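You operate a simulated robot arm through the tools that you are given. There is no shell and no other tool.

The job below is to be done with a simulated robot arm. You get a single attempt, and the scene is never put back.

Task
Close the local carton and tape it with the yellow strip.
Fine: lay the strip on the seam, slide the carton into the press, press, then slide it back out. Where these are worked on the way, their far stop is far enough and under half their travel is too little: grey slide.

Only the result counts: the job must be done as asked and must still hold three seconds after the hand-in. Knocking over, shifting, dropping, spilling or breaking anything else fails it.

Robot
A 7-joint arm with a two-finger parallel gripper, fixed in place. Base frame: the origin is at the foot of the arm, x ahead of it, y to its left, z up. Readings come in m, degrees, newtons and seconds.
With the tool pointing down near the work surface it reaches from about 0.12 to 0.5 m from the base axis. Its first joint turns from -66.0 to 66.0 degrees. Payload 2.4 kg.
The tool frame sits at the grasp point between the pads (the TCP): z along the fingers, y along the line on which they close. The tips reach 0.03 m beyond it. The gripper opens to 0.094 m. The fingers are 0.028 m wide and 0.01 m thick; the gripper's body (0.05 by 0.096 m) begins 0.055 m behind the TCP.
Orientation is that of the tool frame in the base frame, as a unit quaternion [x, y, z, w]. With the fingers straight down and closing along the base's y, the tool's x points along the base's -x, its y along +y and its z along -z.

Tools
- The arm moves only by the tool move_arm. Its argument "increments" is a list that holds one entry, the list of rows, each a list of 6 numbers: the shift along the tool's x, y, z in m, then the turn, a rotation vector about the tool's x, y, z in degrees. In form: [[[x, y, z, wx, wy, wz], ...]]. A call has 1 to 20 rows; each row is the pose to reach, as a shift and turn from the pose commanded when the call began, along the tool's axes at that moment. "gripper" is the gripper command, from -1 (shut) to 1 (fully open), values between in proportion, set as the call begins (left out, the last holds). Each row takes 0.2 s and may step no farther than 0.05 m and 8.6 degrees from the row before; otherwise, or with a gripper value out of range, the whole call is refused. Where a pose cannot be reached the arm comes as near as it can. A force on the tool above 70 N (or 10 N above the force at the start of the call, whichever is more), or a blocked arm, ends the call early, and 0.2 s more pass. Each finger travels about 0.153 m/s and halts on what it meets, pressing with about 35 N; the grip force reading is that of the motor and also rises with nothing between the fingers. The clock runs only during rows and for 0.2 s after the last one: add rows that repeat a pose to give the fingers time. It gives the time, the measured TCP pose, the force on the tool (base axes), the opening and the grip force at its end, in the units of the frame above (readings bear some noise), with the torque about the TCP (base axes, N m) and any sound that the robot's microphone picked up.
- Cameras (640 x 400 px; columns grow to the right, rows downward): "scene" is fixed at [0.0245, 0.4634, 1.4501]; the picture's right is [-0.86, -0.51, 0.00], its down [-0.26, 0.43, -0.86] and it looks along [0.44, -0.74, -0.50] (base axes); focal length 310 px, centre (320, 200). "wrist" rides on the gripper at [0.076, 0.014, -0.102] in the tool frame; the picture's right is [-0.18, 0.98, 0.00], its down [-0.75, -0.14, -0.64] and it looks along [-0.63, -0.12, 0.77] (tool axes); focal length 243 px, centre (320, 200). There is no depth. A picture from a camera that has moved, and an enlarged one, comes with that camera's place and axes in the base frame and with its lens.
- grab_frame(camera): a new picture of that camera. The clock stands still meanwhile.
- inspect(camera, box): a new picture of the part [left, top, right, bottom] of that camera's present view, enlarged. The clock stands still meanwhile.
- close_job(): hands the job in; it is judged then, once.

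Nothing tells you positions but the pictures and the camera data. Unless the task says otherwise, let go and move clear before handing in.

The tools are called after "Request:" as name(argument=value, ...) on one line, values as JSON. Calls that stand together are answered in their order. move_arm: Moves the arm, as the interface text tells. Its arguments: {"type":"object","properties":{"increments":{"type":"array","items":{"type":"array","items":{"type":"array","items":{"type":"number"}}}},"gripper":{"type":"number"}},"required":["increments"]} The other tools are called the same way: grab_frame (camera) takes a picture; inspect (camera, box) takes an enlarged picture of a part of a camera's view; close_job () hands the job in.

At the start:

```text
time_s: 0.0
tool_pos: [0.3194, -0.0379, 1.2057]
tcp_rot: [0.0, 1.0, 0.0, 0.0]
ft_force: [-0.3, 0.1, 0.4]
moment: [0.0, 0.02, 0.02]
width: 0.0942
grasp_force: 0.0
```

scene: 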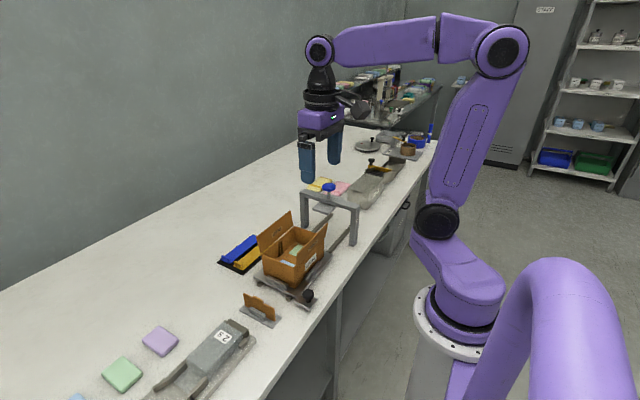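
wrist: 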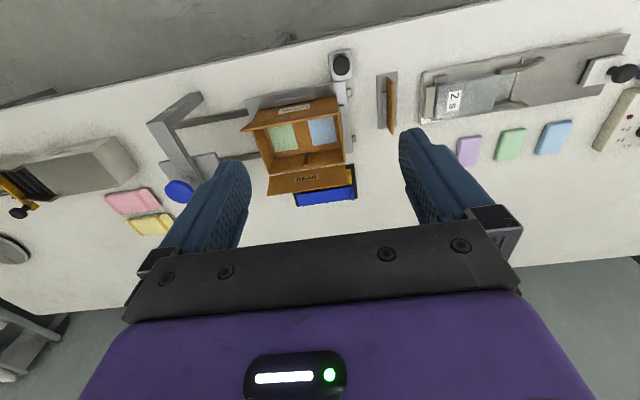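

I see an open carton on a slide track beside a gantry-like press with a blue knob, a tray of blue and yellow strips next to it, and other stations along the bench. I'll take enlarged pictures before moving.

Request:
inspect(camera="scene", box=[200, 160, 400, 340])

Request:
inspect(camera="wrist", box=[130, 40, 420, 240])

Request:
inspect(camera="wrist", box=[380, 20, 640, 180])

Request:
inspect(camera="wrist", box=[0, 80, 240, 260])

```text
2.22 times, centred on (300, 250) of scene
camera zoom: at [0.0245, 0.4634, 1.4501], right [-0.86, -0.51, 0.0], down [-0.26, 0.43, -0.86], along [0.44, -0.74, -0.5], focal length 688 px, centre (364, 89)
```

zoom: 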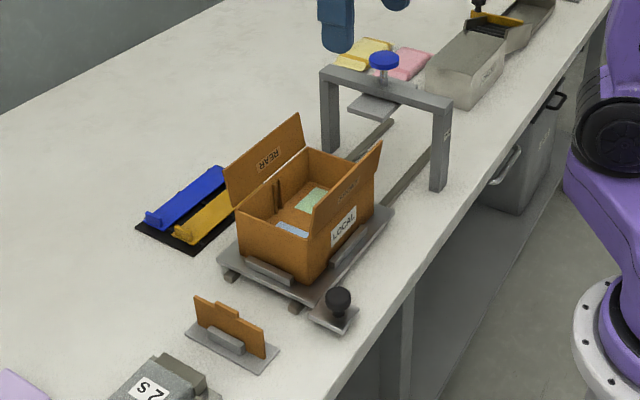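

```text
2.00 times, centred on (275, 140) of wrist
camera zoom: at [0.2425, -0.0255, 1.3089], right [0.18, 0.98, 0.0], down [0.75, -0.14, 0.64], along [0.63, -0.12, -0.77], focal length 485 px, centre (410, 320)
```

zoom: 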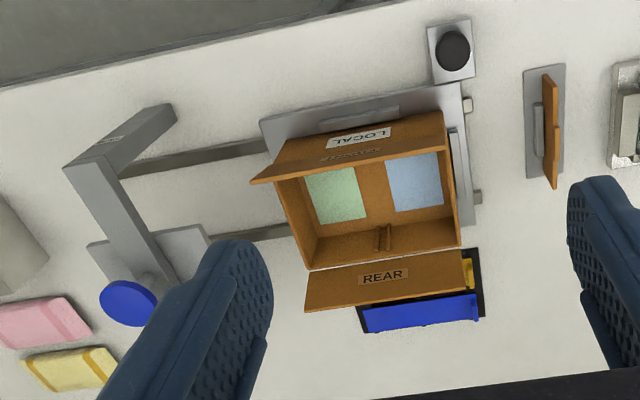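

```text
2.46 times, centred on (510, 100) of wrist
camera zoom: at [0.2425, -0.0255, 1.3089], right [0.18, 0.98, 0.0], down [0.75, -0.14, 0.64], along [0.63, -0.12, -0.77], focal length 597 px, centre (-148, 446)
```

zoom: 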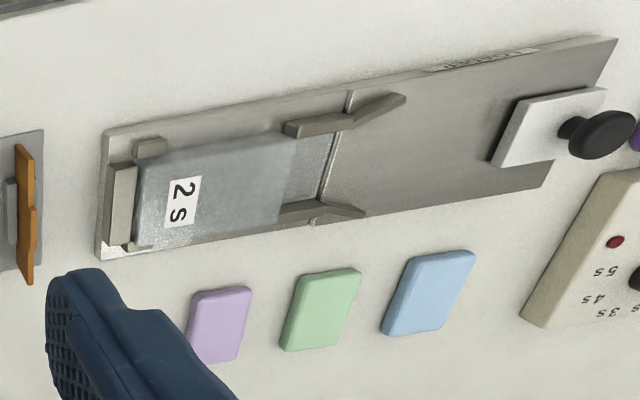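

```text
2.22 times, centred on (120, 170) of wrist
camera zoom: at [0.2425, -0.0255, 1.3089], right [0.18, 0.98, 0.0], down [0.75, -0.14, 0.64], along [0.63, -0.12, -0.77], focal length 539 px, centre (764, 267)
```

zoom: 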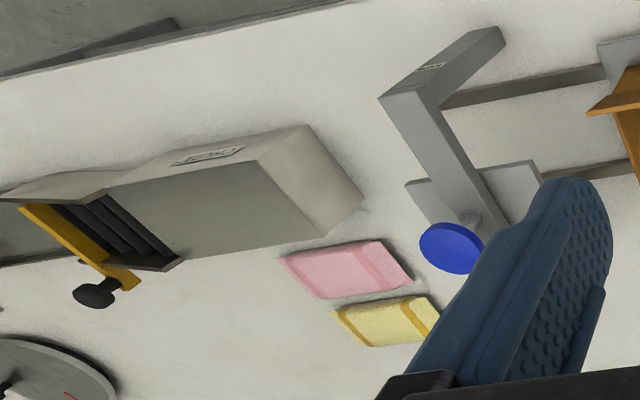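

The carton sits on a grey slide at about x 0.43, y -0.10, with its flaps up to z 0.95 and the bench at z 0.80. The strips lie behind it at about x 0.6. I'll move forward and up for a closer look at the strips and flaps.

Request:
move_arm(increments=[[[-0.03, 0, 0.02, 0, 0, 0], [-0.06, 0, 0.05, 0, 0, 0], [-0.09, 0, 0.08, 0, 0, 0], [-0.12, 0, 0.1, 0, 0, 0], [-0.12, 0, 0.1, 0, 0, 0]]], gripper=1)

Request:
grab_frame(camera="wrist")

Request:
grab_frame(camera="scene")

```text
time_s: 1.2
tool_pos: [0.439, -0.0391, 1.1055]
tcp_rot: [-0.001, 1.0, 0.0, -0.001]
ft_force: [-0.1, 0.0, 0.5]
moment: [0.03, -0.01, -0.02]
width: 0.0938
grasp_force: 0.0
```

```text
taken
camera wrist: at [0.3634, -0.0268, 1.2067], right [0.18, 0.98, 0.0], down [0.75, -0.14, 0.64], along [0.63, -0.12, -0.77], focal length 243 px, centre (320, 200)
```

wrist: 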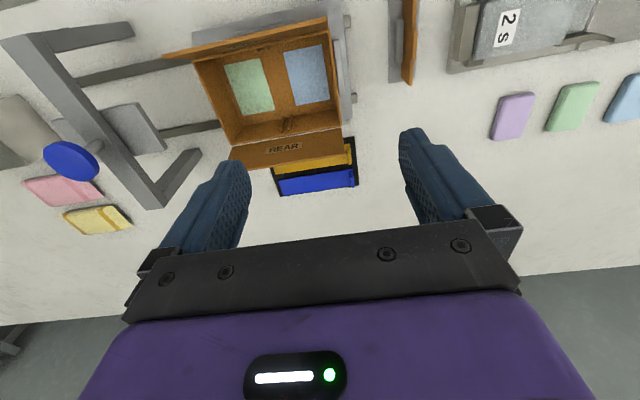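

```text
taken
```

scene: 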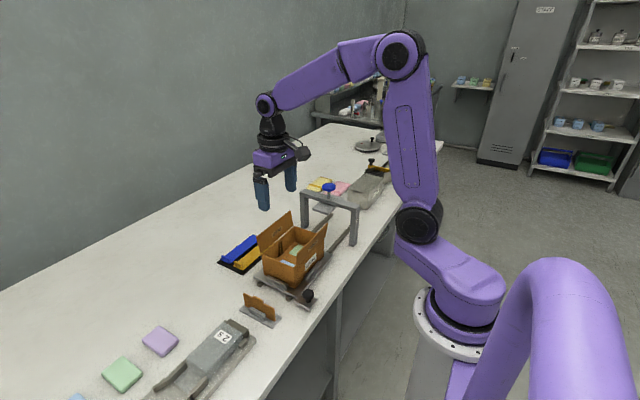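

Request:
inspect(camera="wrist", box=[160, 0, 400, 220])

Request:
inspect(camera="wrist", box=[0, 0, 240, 240])

Request:
inspect(camera="scene", box=[210, 190, 350, 310])

Request:
inspect(camera="scene", box=[280, 130, 440, 260])

```text
1.82 times, centred on (280, 110) of wrist
camera zoom: at [0.3634, -0.0268, 1.2067], right [0.18, 0.98, 0.0], down [0.75, -0.14, 0.64], along [0.63, -0.12, -0.77], focal length 441 px, centre (393, 364)
```

zoom: 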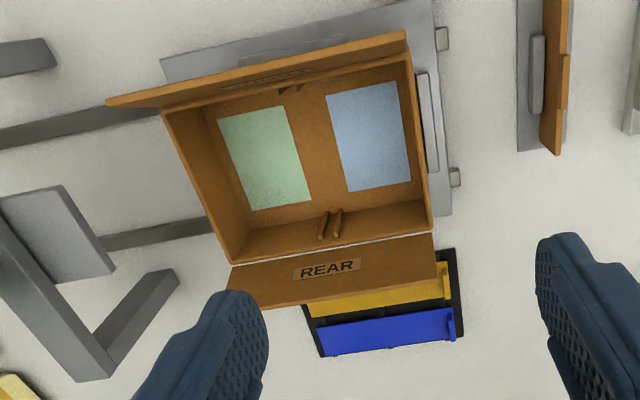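

```text
1.67 times, centred on (120, 120) of wrist
camera zoom: at [0.3634, -0.0268, 1.2067], right [0.18, 0.98, 0.0], down [0.75, -0.14, 0.64], along [0.63, -0.12, -0.77], focal length 404 px, centre (653, 333)
```

zoom: 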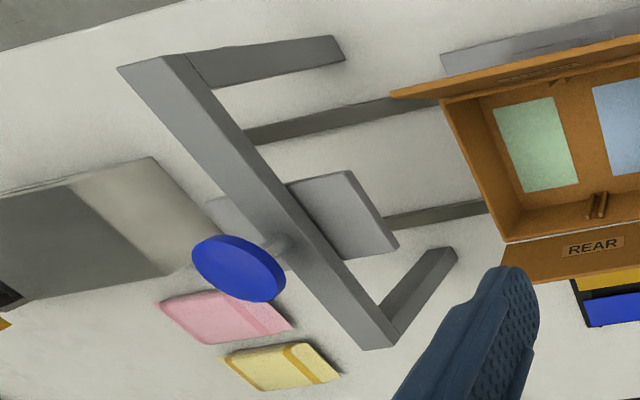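

```text
3.33 times, centred on (280, 250) of scene
camera zoom: at [0.0245, 0.4634, 1.4501], right [-0.86, -0.51, 0.0], down [-0.26, 0.43, -0.86], along [0.44, -0.74, -0.5], focal length 1032 px, centre (453, 33)
```

zoom: 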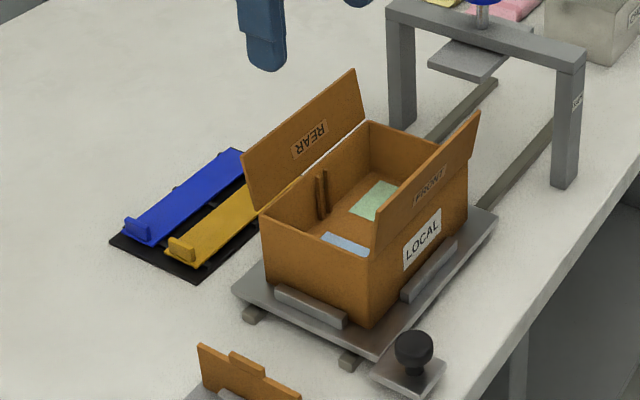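

```text
3.08 times, centred on (360, 195) of scene
camera zoom: at [0.0245, 0.4634, 1.4501], right [-0.86, -0.51, 0.0], down [-0.26, 0.43, -0.86], along [0.44, -0.74, -0.5], focal length 952 px, centre (197, 215)
```

zoom: 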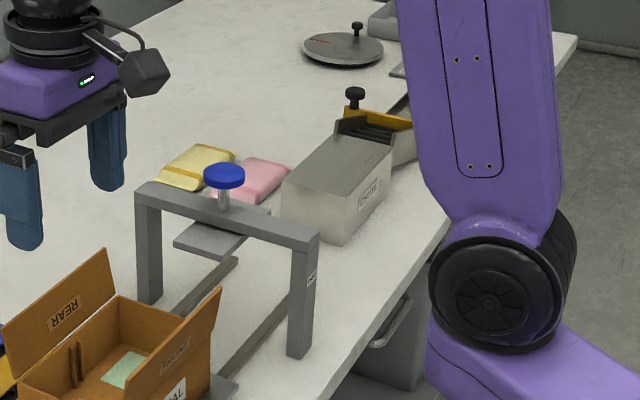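

Both flaps stand about 0.06 m above the rim (rim z about 0.89, carton x 0.395–0.50, y -0.177 to -0.026). I'll shut the gripper and go behind the rear flap at a safe height to check the reach.

Request:
move_arm(increments=[[[-0.03, -0.02, 0.01, 0, 0, 0], [-0.06, -0.04, 0.02, 0, 0, 0], [-0.09, -0.06, 0.04, 0, 0, 0], [-0.115, -0.06, 0.07, 0, 0, 0], [-0.115, -0.06, 0.07, 0, 0, 0]]], gripper=-1)

Request:
grab_frame(camera="wrist")

Request:
grab_frame(camera="scene")

```text
time_s: 2.4
tool_pos: [0.554, -0.099, 1.0347]
tcp_rot: [0.0, 1.0, 0.0, 0.0]
ft_force: [-0.6, 0.3, 0.1]
moment: [0.0, 0.02, 0.01]
width: 0.0
grasp_force: 33.0
```

```text
taken
camera wrist: at [0.4771, -0.0871, 1.1384], right [0.18, 0.98, 0.0], down [0.75, -0.14, 0.64], along [0.63, -0.12, -0.77], focal length 243 px, centre (320, 200)
```

wrist: 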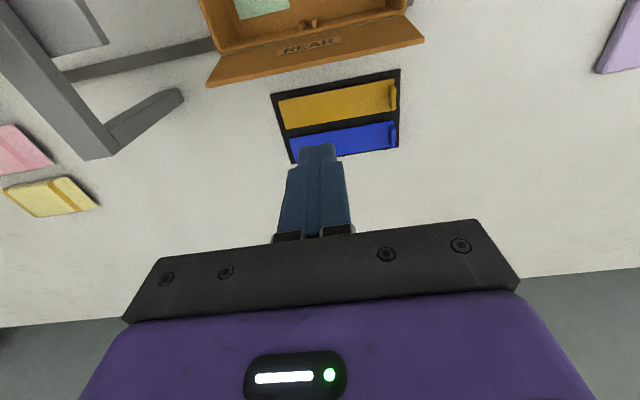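

```text
taken
```

scene: 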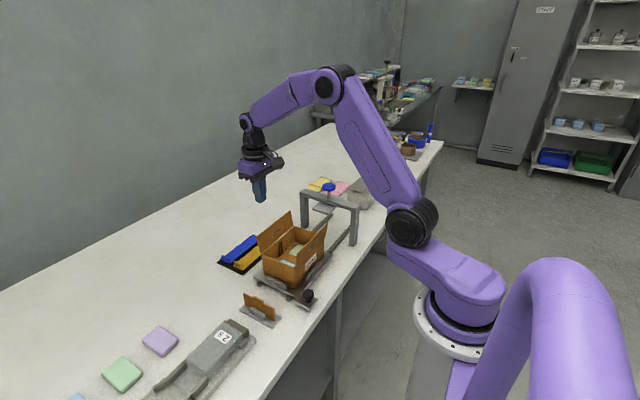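

The arm reaches x 0.554 with the tool vertical and room to spare, and the strips are clearly visible from here. I'll zoom in on the strip tabs and the flap.

Request:
inspect(camera="wrist", box=[250, 50, 430, 170])

Request:
inspect(camera="wrist", box=[190, 0, 440, 100])

Request:
inspect(camera="scene", box=[210, 170, 310, 280])

```text
3.33 times, centred on (340, 110) of wrist
camera zoom: at [0.4771, -0.0871, 1.1384], right [0.18, 0.98, 0.0], down [0.75, -0.14, 0.64], along [0.63, -0.12, -0.77], focal length 809 px, centre (253, 500)
```

zoom: 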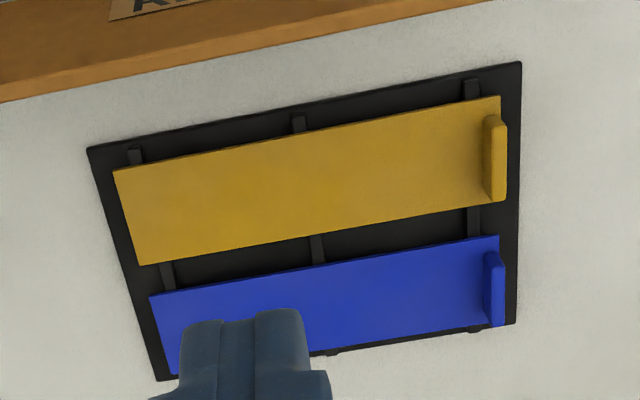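

```text
2.56 times, centred on (315, 50) of wrist
camera zoom: at [0.4771, -0.0871, 1.1384], right [0.18, 0.98, 0.0], down [0.75, -0.14, 0.64], along [0.63, -0.12, -0.77], focal length 621 px, centre (333, 584)
```

zoom: 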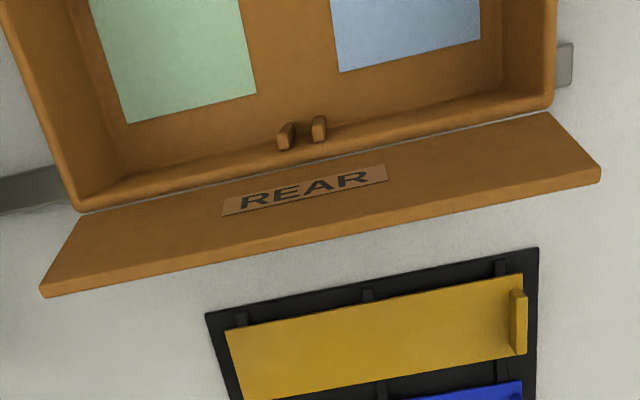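

```text
3.64 times, centred on (260, 225) of scene
camera zoom: at [0.0245, 0.4634, 1.4501], right [-0.86, -0.51, 0.0], down [-0.26, 0.43, -0.86], along [0.44, -0.74, -0.5], focal length 1125 px, centre (538, 109)
```

zoom: 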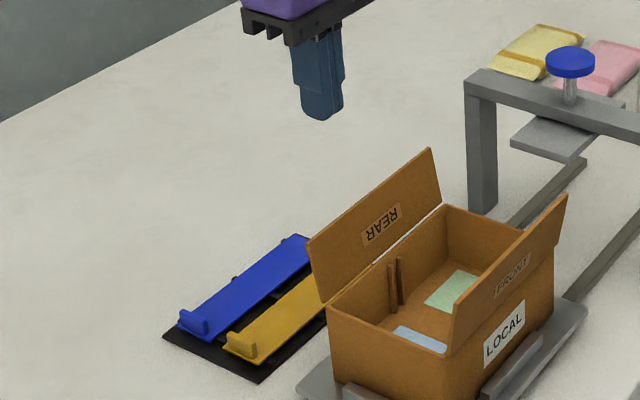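

The yellow strip spans x 0.571–0.610, y -0.161 to -0.011, with its tab near y -0.018. I'll lower the closed fingers behind the rear flap, push it inward, then press it down.

Request:
move_arm(increments=[[[0, 0, 0.04, 0, 0, 0], [0, 0, 0.08, 0, 0, 0], [0, 0, 0.093, 0, 0, 0], [0.02, 0, 0.093, 0, 0, 0], [0.035, 0, 0.093, 0, 0, 0], [0.05, 0, 0.093, 0, 0, 0], [0.065, 0, 0.093, 0, 0, 0], [0.08, 0, 0.093, 0, 0, 0]]])

Request:
inspect(camera="scene", box=[210, 170, 350, 310])

Request:
grab_frame(camera="wrist")

```text
time_s: 4.2
tool_pos: [0.4737, -0.0986, 0.9432]
tcp_rot: [0.0, 1.0, 0.0, -0.001]
ft_force: [-1.1, 0.6, 0.2]
moment: [0.0, -0.01, -0.01]
width: 0.0
grasp_force: 33.1
```

```text
2.86 times, centred on (280, 240) of scene
camera zoom: at [0.0245, 0.4634, 1.4501], right [-0.86, -0.51, 0.0], down [-0.26, 0.43, -0.86], along [0.44, -0.74, -0.5], focal length 884 px, centre (434, 86)
```

zoom: 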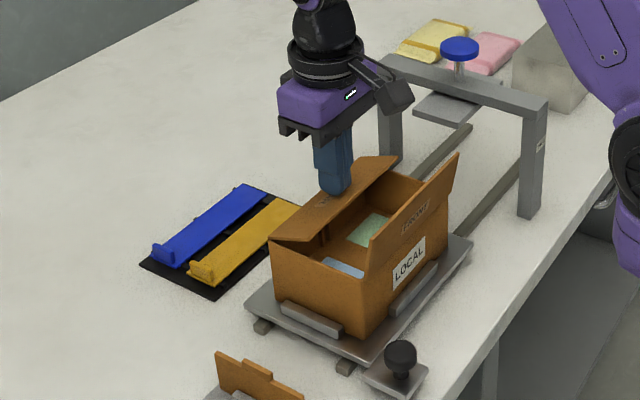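

```text
taken
camera wrist: at [0.3974, -0.0861, 1.0472], right [0.18, 0.98, 0.0], down [0.75, -0.14, 0.64], along [0.63, -0.12, -0.77], focal length 243 px, centre (320, 200)
```

wrist: 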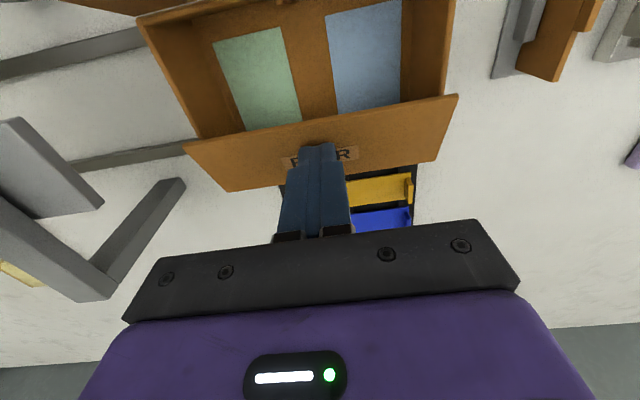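

The rear flap is folding in with little force. Next I'll press down along its remaining arc.

Request:
move_arm(increments=[[[0.006, 0, 0.006, 0, 0, 0], [0.008, 0, 0.012, 0, 0, 0], [0.008, 0, 0.017, 0, 0, 0], [0.008, 0, 0.021, 0, 0, 0], [0.008, 0, 0.021, 0, 0, 0]]])

Request:
inspect(camera="scene", box=[210, 170, 350, 310])

Request:
grab_frame(camera="wrist")

```text
time_s: 5.2
tool_pos: [0.4655, -0.1, 0.9297]
tcp_rot: [0.0, 1.0, 0.0, 0.003]
ft_force: [-11.2, 1.4, 29.9]
moment: [0.01, 0.18, -0.03]
width: 0.0002
grasp_force: 32.9
stopped in row 4: the force on the tool passed its limit at 81 N (the readings are from after the stop); the commanded pose is now the measured one
```

```text
2.86 times, centred on (280, 240) of scene
camera zoom: at [0.0237, 0.4635, 1.45], right [-0.86, -0.51, 0.0], down [-0.26, 0.43, -0.86], along [0.44, -0.74, -0.5], focal length 884 px, centre (434, 86)
```

zoom: 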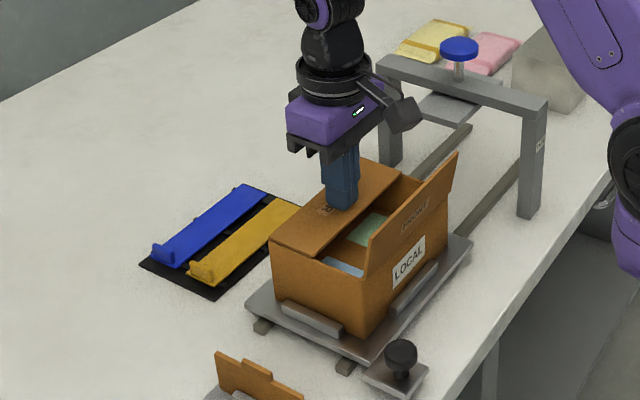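

```text
taken
camera wrist: at [0.3891, -0.0864, 1.031], right [0.18, 0.98, 0.0], down [0.75, -0.14, 0.65], along [0.63, -0.12, -0.76], focal length 243 px, centre (320, 200)
```

wrist: 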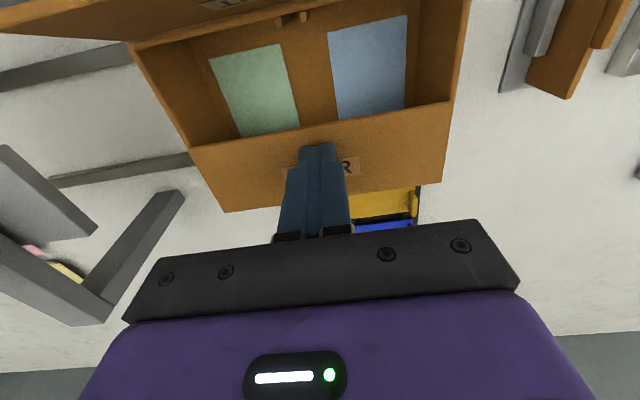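

The rear flap has bottomed out at tip z about 0.90. I'll back off upward and check that it stays down.

Request:
move_arm(increments=[[[0, 0, -0.01, 0, 0, 0], [0, 0, -0.04, 0, 0, 0], [0, 0, -0.08, 0, 0, 0], [0, 0, -0.08, 0, 0, 0]]])

Request:
inspect(camera="scene", box=[210, 170, 350, 310])

Request:
grab_frame(camera="wrist")

```text
time_s: 6.2
tool_pos: [0.4668, -0.0999, 1.0067]
tcp_rot: [-0.001, 1.0, -0.001, 0.003]
ft_force: [0.0, 0.1, -0.3]
moment: [-0.04, -0.01, 0.0]
width: 0.0003
grasp_force: 33.3
```

```text
2.86 times, centred on (280, 240) of scene
camera zoom: at [0.0244, 0.4634, 1.4501], right [-0.86, -0.51, 0.0], down [-0.26, 0.43, -0.86], along [0.44, -0.74, -0.5], focal length 884 px, centre (434, 86)
```

zoom: 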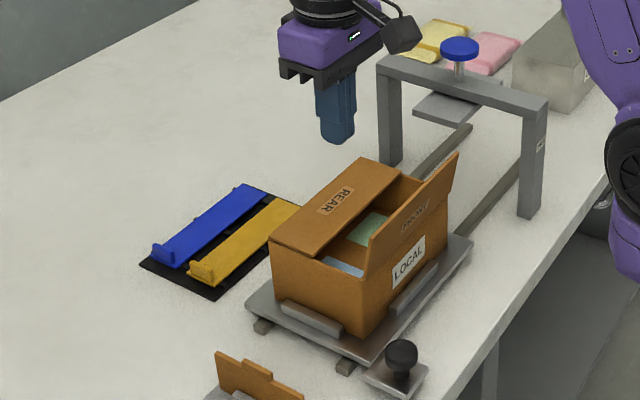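

```text
taken
camera wrist: at [0.3899, -0.0867, 1.1091], right [0.18, 0.98, 0.0], down [0.75, -0.14, 0.65], along [0.63, -0.12, -0.76], focal length 243 px, centre (320, 200)
```

wrist: 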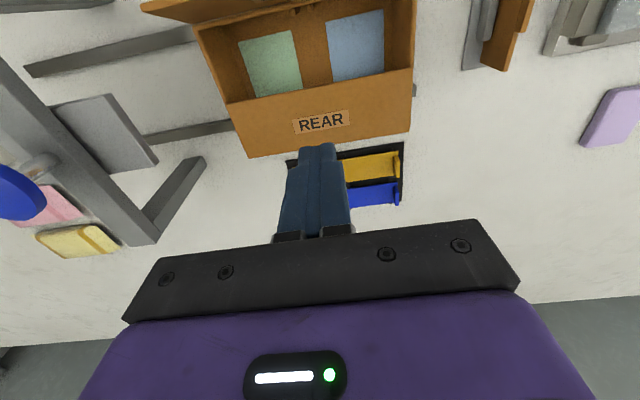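

The rear flap stays closed. Now I'll pass over the front flap to its robot side and fold it the same way.

Request:
move_arm(increments=[[[0, 0, -0.03, 0, 0, 0], [0.045, 0, -0.03, 0, 0, 0], [0.09, 0, -0.03, 0, 0, 0], [0.137, 0, -0.03, 0, 0, 0], [0.142, 0, -0.01, 0, 0, 0], [0.142, 0, 0.03, 0, 0, 0], [0.142, 0, 0.062, 0, 0, 0], [0.142, 0, 0.062, 0, 0, 0]]])

Request:
inspect(camera="scene", box=[210, 170, 350, 310])

Request:
grab_frame(camera="wrist")

```text
time_s: 8.0
tool_pos: [0.3223, -0.1007, 0.9447]
tcp_rot: [-0.001, 1.0, -0.001, 0.002]
ft_force: [0.1, 0.2, 0.1]
moment: [0.01, -0.01, 0.01]
width: 0.0001
grasp_force: 33.0
```

```text
2.86 times, centred on (280, 240) of scene
camera zoom: at [0.0245, 0.4634, 1.4501], right [-0.86, -0.51, 0.0], down [-0.26, 0.43, -0.86], along [0.44, -0.74, -0.5], focal length 884 px, centre (434, 86)
```

zoom: 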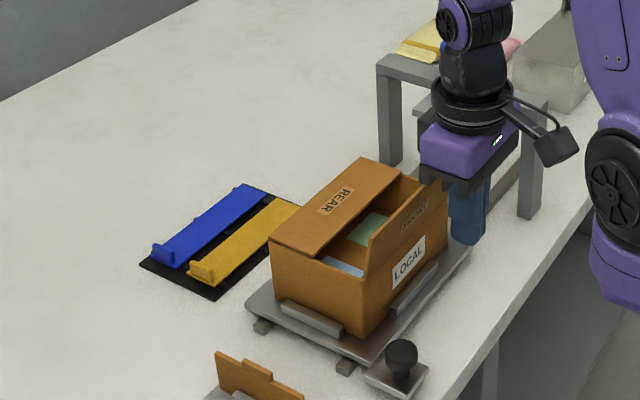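

```text
taken
camera wrist: at [0.2467, -0.0878, 1.0468], right [0.18, 0.98, 0.0], down [0.75, -0.14, 0.65], along [0.64, -0.12, -0.76], focal length 243 px, centre (320, 200)
```

wrist: 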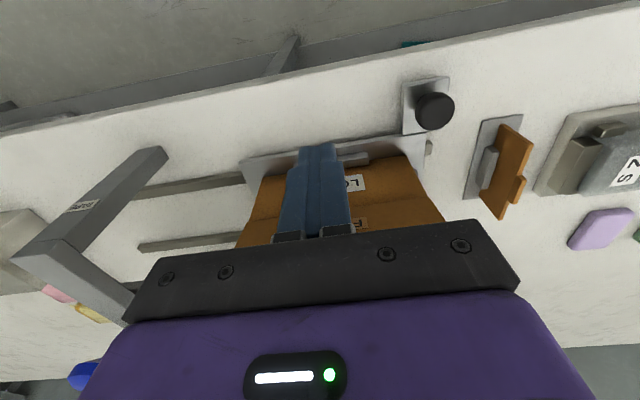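

The closed fingers are on the robot side of the front flap. Next I'll push it away from the base and then gently down.

Request:
move_arm(increments=[[[-0.025, 0, 0, 0, 0, 0], [-0.042, 0, 0, 0, 0, 0], [-0.058, 0, 0, 0, 0, 0], [-0.074, 0, 0, 0, 0, 0], [-0.09, 0, 0, 0, 0, 0], [-0.1, 0, 0.002, 0, 0, 0], [-0.106, 0, 0.006, 0, 0, 0], [-0.107, 0, 0.009, 0, 0, 0], [-0.107, 0, 0.012, 0, 0, 0], [-0.107, 0, 0.013, 0, 0, 0]]])

Request:
inspect(camera="scene", box=[210, 170, 350, 310])

Request:
grab_frame(camera="wrist")

```text
time_s: 10.2
tool_pos: [0.4324, -0.0989, 0.9311]
tcp_rot: [0.001, 1.0, -0.001, 0.003]
ft_force: [-0.2, -0.4, 0.2]
moment: [0.01, -0.05, -0.02]
width: 0.0
grasp_force: 33.0
```

```text
2.86 times, centred on (280, 240) of scene
camera zoom: at [0.0245, 0.4634, 1.4501], right [-0.86, -0.51, 0.0], down [-0.26, 0.43, -0.86], along [0.44, -0.74, -0.5], focal length 884 px, centre (434, 86)
```

zoom: 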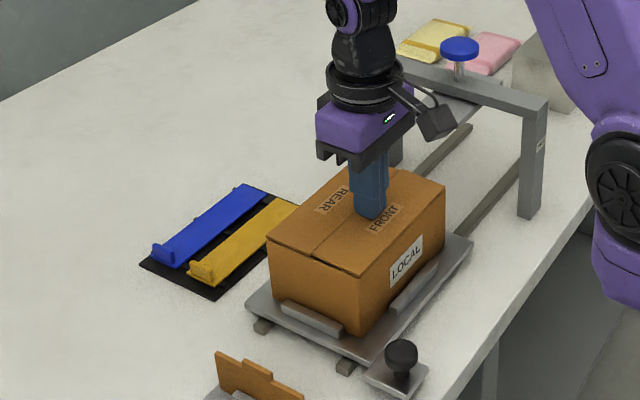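

```text
taken
camera wrist: at [0.3552, -0.0859, 1.0349], right [0.18, 0.98, 0.0], down [0.75, -0.14, 0.65], along [0.63, -0.12, -0.76], focal length 243 px, centre (320, 200)
```

wrist: 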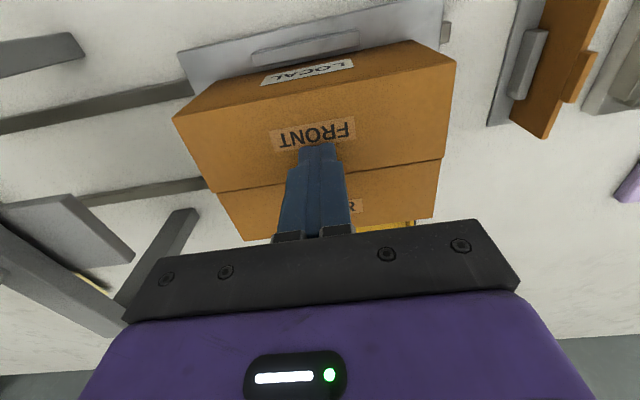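

Both flaps look folded over. I'll lift clear and check the seam.

Request:
move_arm(increments=[[[0, 0, -0.02, 0, 0, 0], [0, 0, -0.06, 0, 0, 0], [0.0, 0, -0.1, 0, 0, 0], [0.0, 0, -0.14, 0, 0, 0], [0.0, 0, -0.14, 0, 0, 0]]])

Request:
inspect(camera="scene", box=[210, 170, 350, 310])

Request:
inspect(camera="wrist", box=[180, 0, 480, 200])

```text
time_s: 11.4
tool_pos: [0.4325, -0.0972, 1.0724]
tcp_rot: [0.0, 1.0, -0.001, 0.002]
ft_force: [0.9, -0.4, 0.2]
moment: [-0.02, -0.01, -0.02]
width: 0.0002
grasp_force: 33.0
```

```text
2.86 times, centred on (280, 240) of scene
camera zoom: at [0.0244, 0.4634, 1.4501], right [-0.86, -0.51, 0.0], down [-0.26, 0.43, -0.86], along [0.44, -0.74, -0.5], focal length 884 px, centre (434, 86)
```

zoom: 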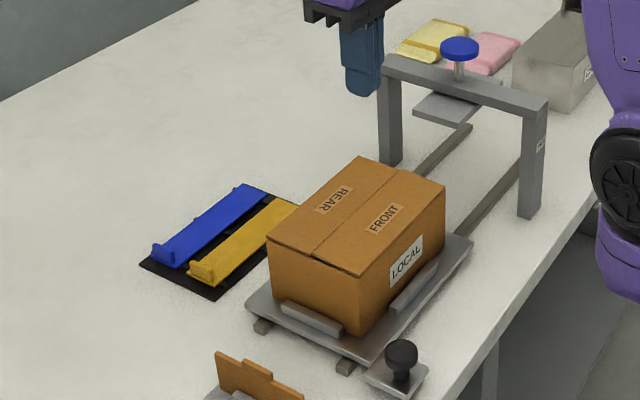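

```text
2.00 times, centred on (330, 100) of wrist
camera zoom: at [0.3551, -0.0846, 1.174], right [0.18, 0.98, 0.0], down [0.75, -0.14, 0.65], along [0.63, -0.12, -0.76], focal length 485 px, centre (300, 400)
```

zoom: 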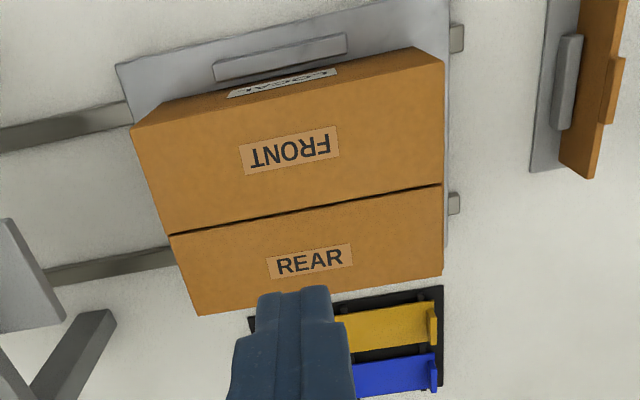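

The carton is closed with the seam at x about 0.446, y -0.177 to -0.024, top z about 0.90. Now I'll open the gripper and hover over the yellow strip's tab for a close look.

Request:
move_arm(increments=[[[-0.035, 0.02, 0.0, 0, 0.3, 0], [-0.07, 0.04, 0.02, 0, 0.3, 0], [-0.1, 0.06, 0.05, 0, 0.3, 0], [-0.125, 0.079, 0.09, 0, 0.3, 0], [-0.1275, 0.0792, 0.1124, 0, 0.3, 0], [-0.1275, 0.0792, 0.1124, 0, 0.3, 0]]], gripper=0)

Request:
grab_frame(camera="wrist")

Request:
inspect(camera="wrist", box=[240, 60, 400, 180])

Request:
inspect(camera="scene", box=[190, 150, 330, 290])

```text
refused: row 4 steps farther than a row can; nothing moved
```

```text
taken
camera wrist: at [0.3551, -0.0846, 1.174], right [0.18, 0.98, 0.0], down [0.75, -0.14, 0.65], along [0.63, -0.12, -0.76], focal length 243 px, centre (320, 200)
```

wrist: 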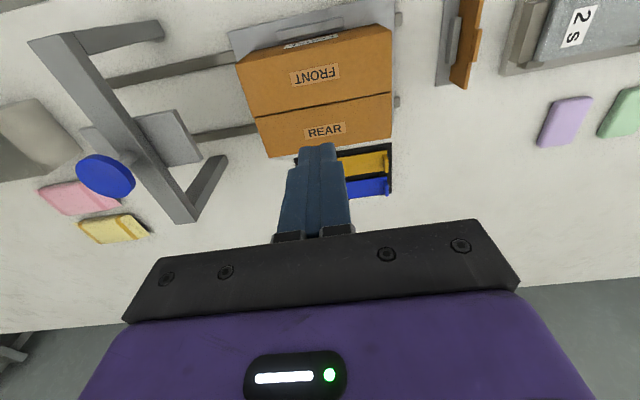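

```text
3.33 times, centred on (320, 120) of wrist
camera zoom: at [0.3551, -0.0846, 1.174], right [0.18, 0.98, 0.0], down [0.75, -0.14, 0.65], along [0.63, -0.12, -0.76], focal length 809 px, centre (320, 467)
```

zoom: 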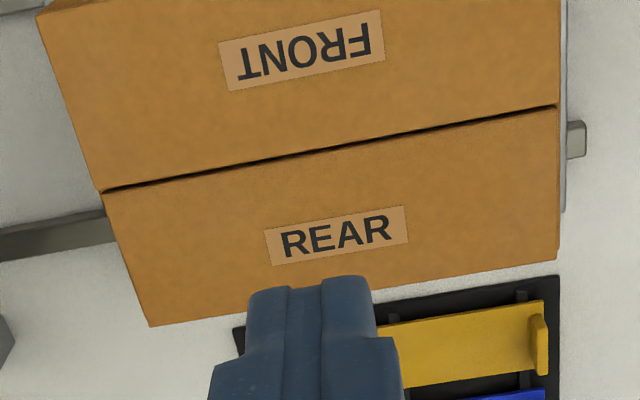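

```text
2.86 times, centred on (260, 220) of scene
camera zoom: at [0.0244, 0.4634, 1.4501], right [-0.86, -0.51, 0.0], down [-0.26, 0.43, -0.86], along [0.44, -0.74, -0.5], focal length 884 px, centre (491, 143)
```

zoom: 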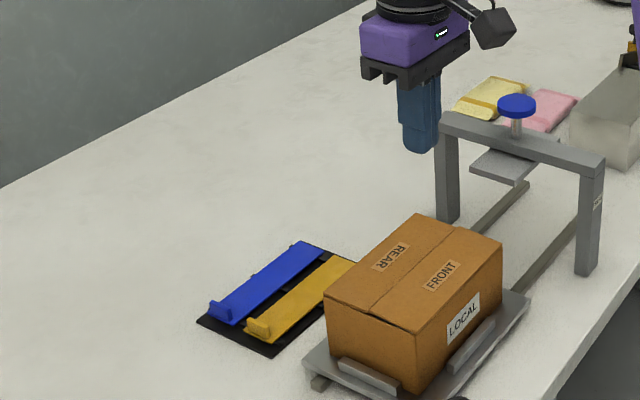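

The call was refused because one step was too long, and nothing moved. I'll repeat it with smaller steps to hover over the yellow tab at about (0.59, -0.018).

Request:
move_arm(increments=[[[-0.03, 0.02, 0.0, 0, 0.3, 0], [-0.06, 0.04, 0.015, 0, 0.3, 0], [-0.09, 0.06, 0.035, 0, 0.3, 0], [-0.115, 0.075, 0.065, 0, 0.3, 0], [-0.1275, 0.0792, 0.095, 0, 0.3, 0], [-0.1275, 0.0792, 0.1124, 0, 0.3, 0], [-0.1275, 0.0792, 0.1124, 0, 0.3, 0]]], gripper=0)

Request:
grab_frame(camera="wrist")

Request:
inspect(camera="wrist", box=[240, 60, 400, 180])

Request:
inspect(camera="scene", box=[190, 150, 330, 290])

```text
time_s: 13.0
tool_pos: [0.5598, -0.0205, 0.9592]
tcp_rot: [-0.001, 1.0, -0.001, 0.0]
ft_force: [1.3, 0.1, -0.9]
moment: [0.0, 0.0, -0.03]
width: 0.0471
grasp_force: 0.1
```

```text
taken
camera wrist: at [0.4833, -0.0067, 1.0624], right [0.18, 0.98, 0.0], down [0.75, -0.14, 0.64], along [0.63, -0.12, -0.77], focal length 243 px, centre (320, 200)
```

wrist: 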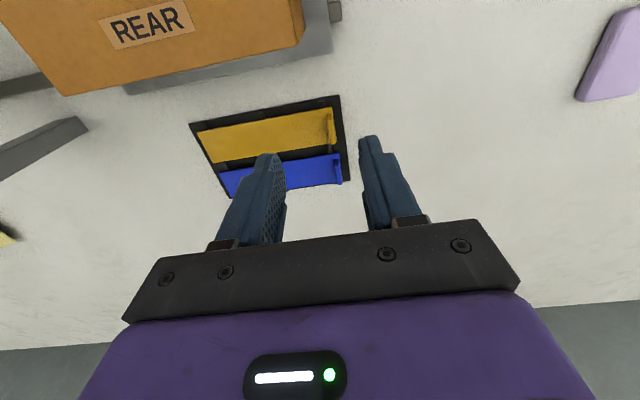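

```text
3.33 times, centred on (320, 120) of wrist
camera zoom: at [0.4833, -0.0067, 1.0624], right [0.18, 0.98, 0.0], down [0.75, -0.14, 0.64], along [0.63, -0.12, -0.77], focal length 809 px, centre (320, 467)
```

zoom: 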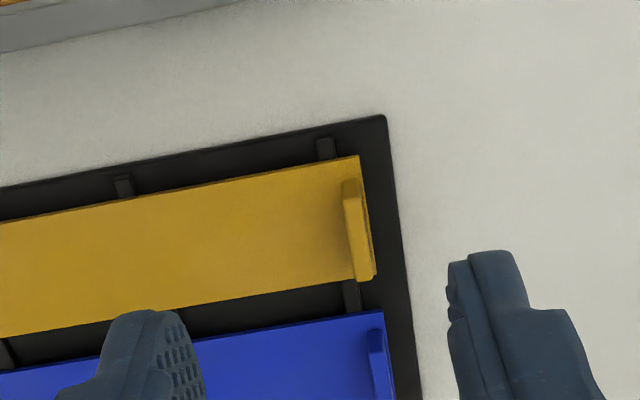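

```text
2.86 times, centred on (260, 220) of scene
camera zoom: at [0.0245, 0.4634, 1.4501], right [-0.86, -0.51, 0.0], down [-0.26, 0.43, -0.86], along [0.44, -0.74, -0.5], focal length 884 px, centre (491, 143)
```

zoom: 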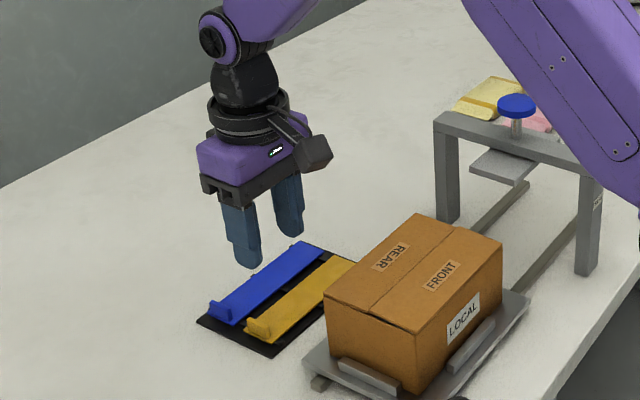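

Looking down at the yellow tab between the open fingers, I estimate its centre at x 0.59, y -0.0145. I'll zoom in from the scene camera to judge its height.

Request:
inspect(camera="scene", box=[215, 225, 275, 280])

Request:
inspect(camera="wrist", box=[300, 90, 360, 140])

```text
7.27 times, centred on (245, 252) of scene
camera zoom: at [0.0245, 0.4634, 1.4501], right [-0.86, -0.51, 0.0], down [-0.26, 0.43, -0.86], along [0.44, -0.74, -0.5], focal length 2251 px, centre (866, -182)
```

zoom: 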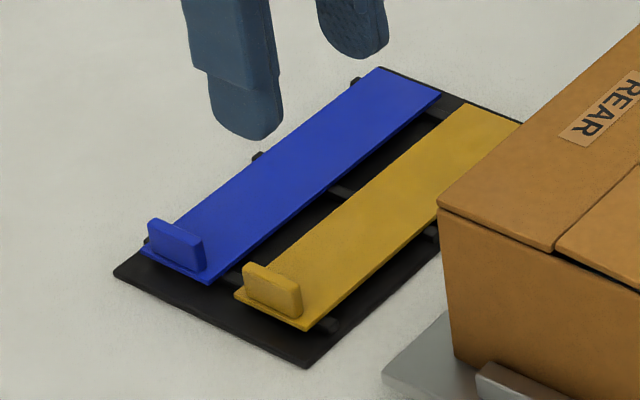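

```text
8.00 times, centred on (330, 115) of wrist
camera zoom: at [0.4833, -0.0067, 1.0624], right [0.18, 0.98, 0.0], down [0.75, -0.14, 0.64], along [0.63, -0.12, -0.77], focal length 1941 px, centre (240, 880)
```

zoom: 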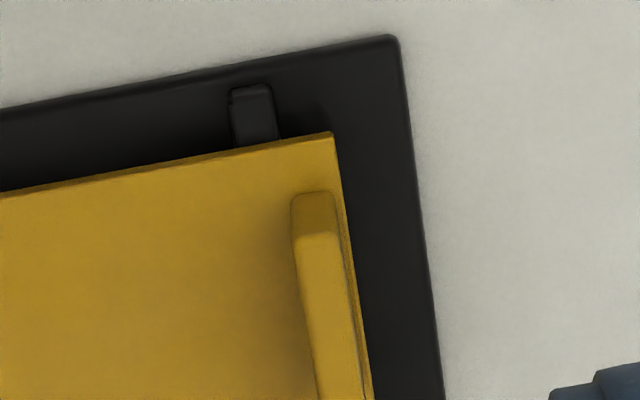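

The tab is about 28 mm wide, 6 mm thick and 15 mm high (top z about 0.825), centred at about (0.591, -0.0145). I'll move above it and check the reach and alignment.

Request:
move_arm(increments=[[[-0.015, 0.003, 0.03, 0, 0, 0], [-0.025, 0.006, 0.06, 0, 0, 0], [-0.0317, 0.006, 0.084, 0, 0, 0], [-0.0317, 0.006, 0.084, 0, 0, 0]]])

Request:
grab_frame(camera="wrist")

Request:
inspect(camera="wrist", box=[240, 60, 400, 180])

Request:
inspect(camera="scene", box=[210, 200, 300, 280])

```text
time_s: 14.0
tool_pos: [0.5891, -0.013, 0.8763]
tcp_rot: [0.0, 1.0, -0.001, 0.0]
ft_force: [0.5, -0.6, 1.0]
moment: [0.03, 0.01, 0.02]
width: 0.0472
grasp_force: 0.0
```

```text
taken
camera wrist: at [0.5132, 0.0002, 0.9788], right [0.18, 0.98, 0.0], down [0.75, -0.14, 0.64], along [0.63, -0.12, -0.77], focal length 243 px, centre (320, 200)
```

wrist: 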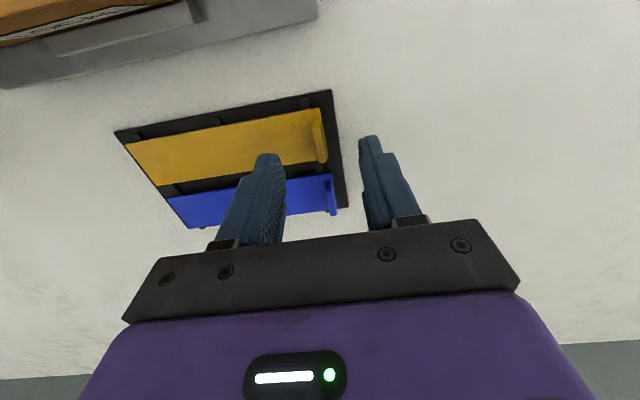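

```text
3.33 times, centred on (320, 120) of wrist
camera zoom: at [0.5132, 0.0002, 0.9788], right [0.18, 0.98, 0.0], down [0.75, -0.14, 0.64], along [0.63, -0.12, -0.77], focal length 809 px, centre (320, 467)
```

zoom: 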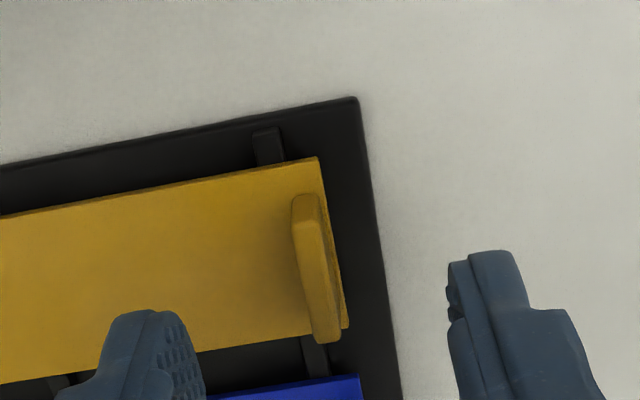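

```text
5.00 times, centred on (255, 240) of scene
camera zoom: at [0.0245, 0.4634, 1.4501], right [-0.86, -0.51, 0.0], down [-0.26, 0.43, -0.86], along [0.44, -0.74, -0.5], focal length 1548 px, centre (645, 0)
```

zoom: 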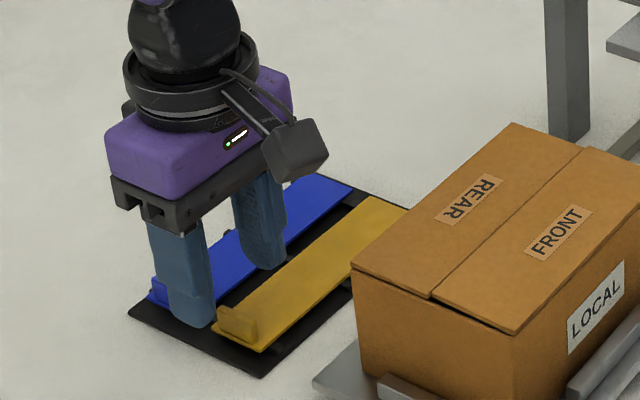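

The tab sits between the fingers, about 2 mm off in y. I'll correct that and descend until the tips are just above the strip surface.

Request:
move_arm(increments=[[[-0.001, -0.002, 0.012, 0, 0, 0], [-0.002, -0.002, 0.022, 0, 0, 0], [-0.002, -0.002, 0.028, 0, 0, 0], [-0.002, -0.002, 0.031, 0, 0, 0], [-0.002, -0.002, 0.031, 0, 0, 0]]])

Request:
inspect(camera="wrist", box=[240, 60, 400, 180])

Request:
inspect(camera="scene", box=[215, 225, 275, 280])

```text
time_s: 15.2
tool_pos: [0.5915, -0.0158, 0.8441]
tcp_rot: [0.0, 1.0, 0.0, 0.0]
ft_force: [1.2, -0.9, -0.5]
moment: [0.02, 0.01, 0.02]
width: 0.0468
grasp_force: 0.1
```

```text
3.33 times, centred on (320, 120) of wrist
camera zoom: at [0.516, -0.0028, 0.9473], right [0.18, 0.98, 0.0], down [0.75, -0.14, 0.64], along [0.63, -0.12, -0.77], focal length 809 px, centre (320, 467)
```

zoom: 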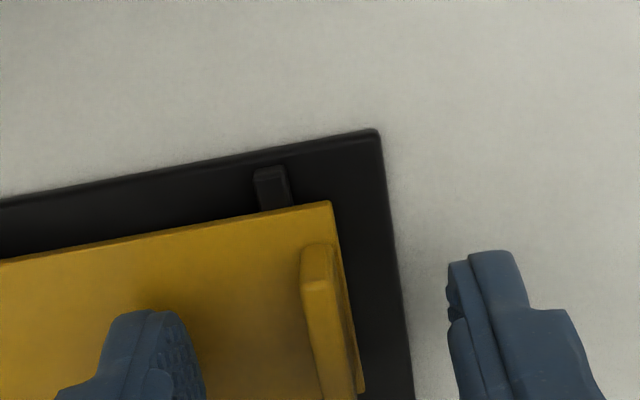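

```text
7.27 times, centred on (245, 252) of scene
camera zoom: at [0.0245, 0.4634, 1.4501], right [-0.86, -0.51, 0.0], down [-0.26, 0.43, -0.86], along [0.44, -0.74, -0.5], focal length 2251 px, centre (866, -182)
```

zoom: 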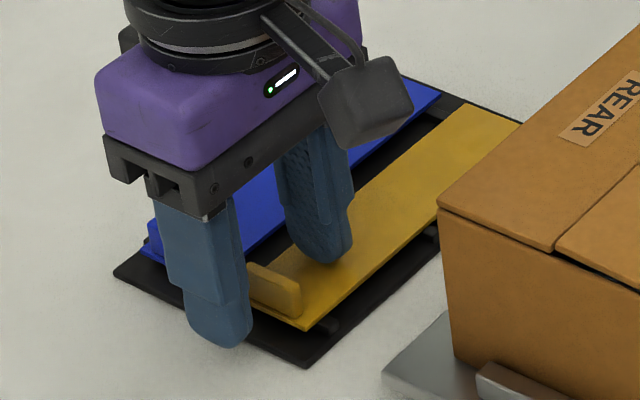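

The fingers straddle the tab with the tips just above the strip. I'll close the grip here.

Request:
move_arm(increments=[[[0, 0, 0, 0, 0, 0], [0, 0, 0, 0, 0, 0], [0, 0, 0, 0, 0, 0]]], gripper=-1)

Request:
inspect(camera="wrist", box=[240, 60, 400, 180])

Request:
inspect(camera="scene", box=[215, 225, 275, 280])

```text
time_s: 16.0
tool_pos: [0.5922, -0.0162, 0.8447]
tcp_rot: [0.001, 1.0, -0.001, 0.0]
ft_force: [-0.1, 0.5, 0.0]
moment: [0.01, 0.03, -0.01]
width: 0.0006
grasp_force: 34.7
```

```text
3.33 times, centred on (320, 120) of wrist
camera zoom: at [0.5159, -0.0028, 0.9474], right [0.18, 0.98, 0.0], down [0.75, -0.14, 0.64], along [0.63, -0.12, -0.77], focal length 809 px, centre (320, 467)
```

zoom: 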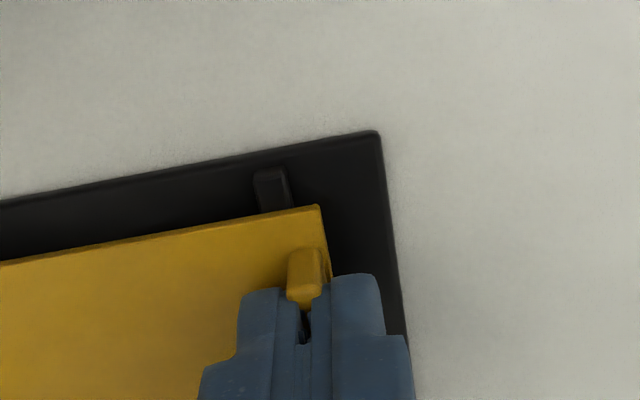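

```text
7.27 times, centred on (245, 252) of scene
camera zoom: at [0.0245, 0.4634, 1.4501], right [-0.86, -0.51, 0.0], down [-0.26, 0.43, -0.86], along [0.44, -0.74, -0.5], focal length 2251 px, centre (866, -182)
```

zoom: 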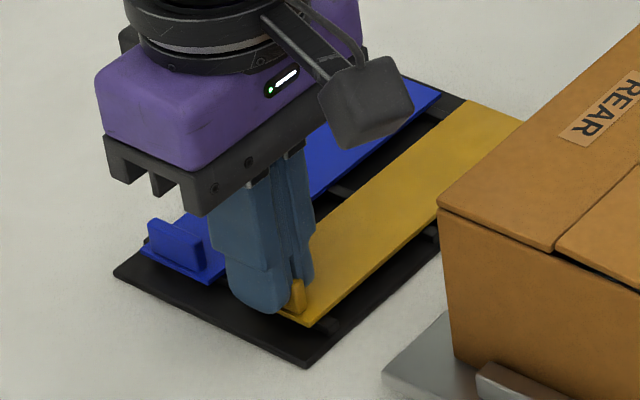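

The tab appears to be held between the finger tips, although the width reading is nearly zero. I'll lift a little and check that the strip comes along.

Request:
move_arm(increments=[[[0, 0, -0.005, 0, 0, 0], [0, 0, -0.012, 0, 0, 0], [0, 0, -0.02, 0, 0, 0], [0, 0, -0.02, 0, 0, 0]]])

Request:
inspect(camera="wrist", box=[200, 60, 400, 180])

Request:
inspect(camera="scene", box=[215, 215, 285, 280])

```text
time_s: 17.0
tool_pos: [0.5926, -0.0152, 0.8649]
tcp_rot: [0.0, 1.0, -0.001, 0.0]
ft_force: [-0.5, 0.4, -0.4]
moment: [0.03, 0.01, 0.0]
width: 0.0007
grasp_force: 35.1
```

```text
3.20 times, centred on (300, 120) of wrist
camera zoom: at [0.5166, -0.0024, 0.9676], right [0.18, 0.98, 0.0], down [0.75, -0.14, 0.64], along [0.63, -0.12, -0.77], focal length 776 px, centre (384, 456)
```

zoom: 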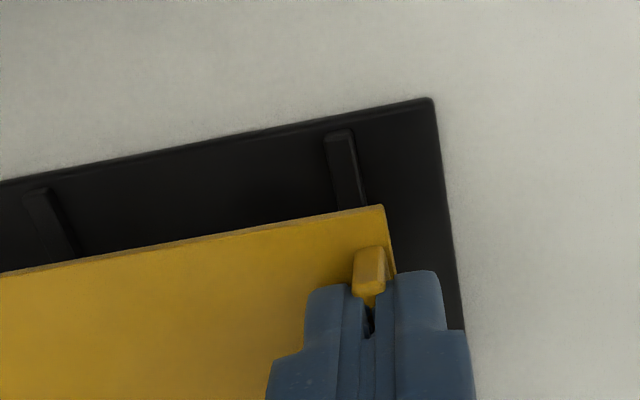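

```text
6.15 times, centred on (250, 248) of scene
camera zoom: at [0.0245, 0.4634, 1.4501], right [-0.86, -0.51, 0.0], down [-0.26, 0.43, -0.86], along [0.44, -0.74, -0.5], focal length 1905 px, centre (751, -92)
```

zoom: 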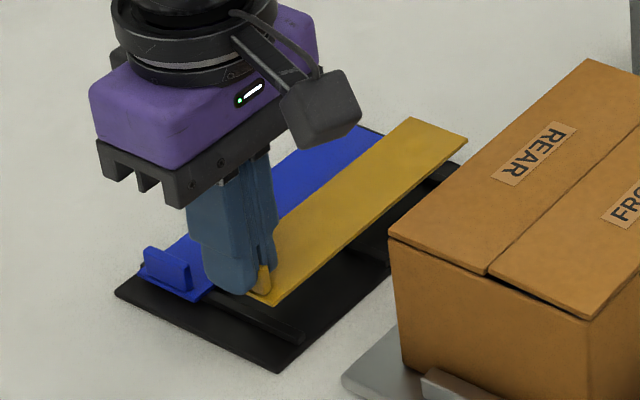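

The strip is lifted level with the gripper. I'll raise it well above the carton, then carry it over the seam.

Request:
move_arm(increments=[[[0, 0, -0.02, 0, 0, 0], [0, 0, -0.045, 0, 0, 0], [0, 0, -0.07, 0, 0, 0], [0, 0, -0.095, 0, 0, 0], [0, 0, -0.11, 0, 0, 0], [0.02, -0.003, -0.11, 0, 0, 0], [0.045, -0.007, -0.11, 0, 0, 0], [0.07, -0.01, -0.11, 0, 0, 0], [0.095, -0.012, -0.11, 0, 0, 0], [0.12, -0.014, -0.11, 0, 0, 0], [0.14, -0.015, -0.11, 0, 0, 0], [0.146, -0.015, -0.11, 0, 0, 0], [0.146, -0.015, -0.11, 0, 0, 0]]])

Request:
grab_frame(camera="wrist")

Request:
inspect(camera="wrist", box=[100, 0, 400, 200])

Request:
inspect(camera="scene", box=[220, 160, 350, 300])

```text
time_s: 19.8
tool_pos: [0.4453, -0.0315, 0.9755]
tcp_rot: [0.001, 1.0, -0.001, 0.0]
ft_force: [-0.7, 0.5, 0.4]
moment: [0.01, -0.03, 0.01]
width: 0.0006
grasp_force: 34.8
```

```text
taken
camera wrist: at [0.3699, -0.0182, 1.0773], right [0.18, 0.98, 0.0], down [0.75, -0.14, 0.64], along [0.63, -0.12, -0.77], focal length 243 px, centre (320, 200)
```

wrist: 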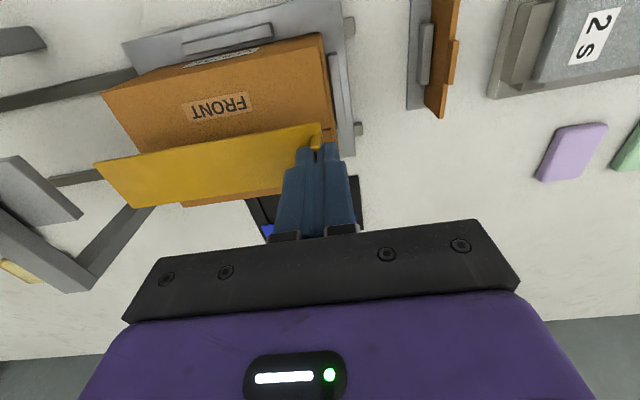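

```text
2.00 times, centred on (250, 100) of wrist
camera zoom: at [0.3699, -0.0182, 1.0773], right [0.18, 0.98, 0.0], down [0.75, -0.14, 0.64], along [0.63, -0.12, -0.77], focal length 485 px, centre (460, 400)
```

zoom: 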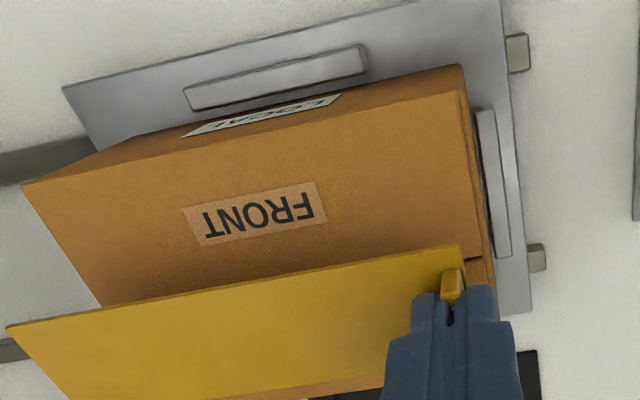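

```text
2.86 times, centred on (285, 230) of scene
camera zoom: at [0.0245, 0.4634, 1.4501], right [-0.86, -0.51, 0.0], down [-0.26, 0.43, -0.86], along [0.44, -0.74, -0.5], focal length 884 px, centre (420, 114)
```

zoom: 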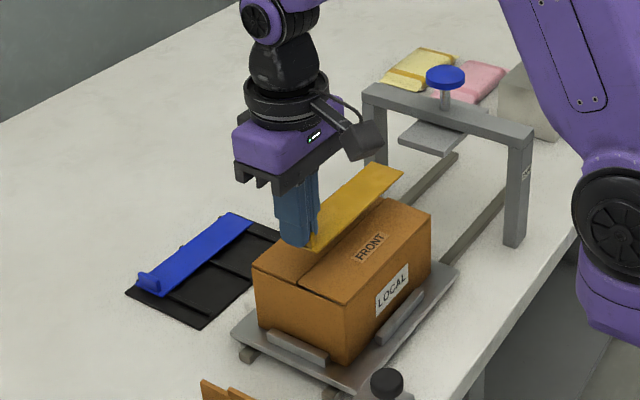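

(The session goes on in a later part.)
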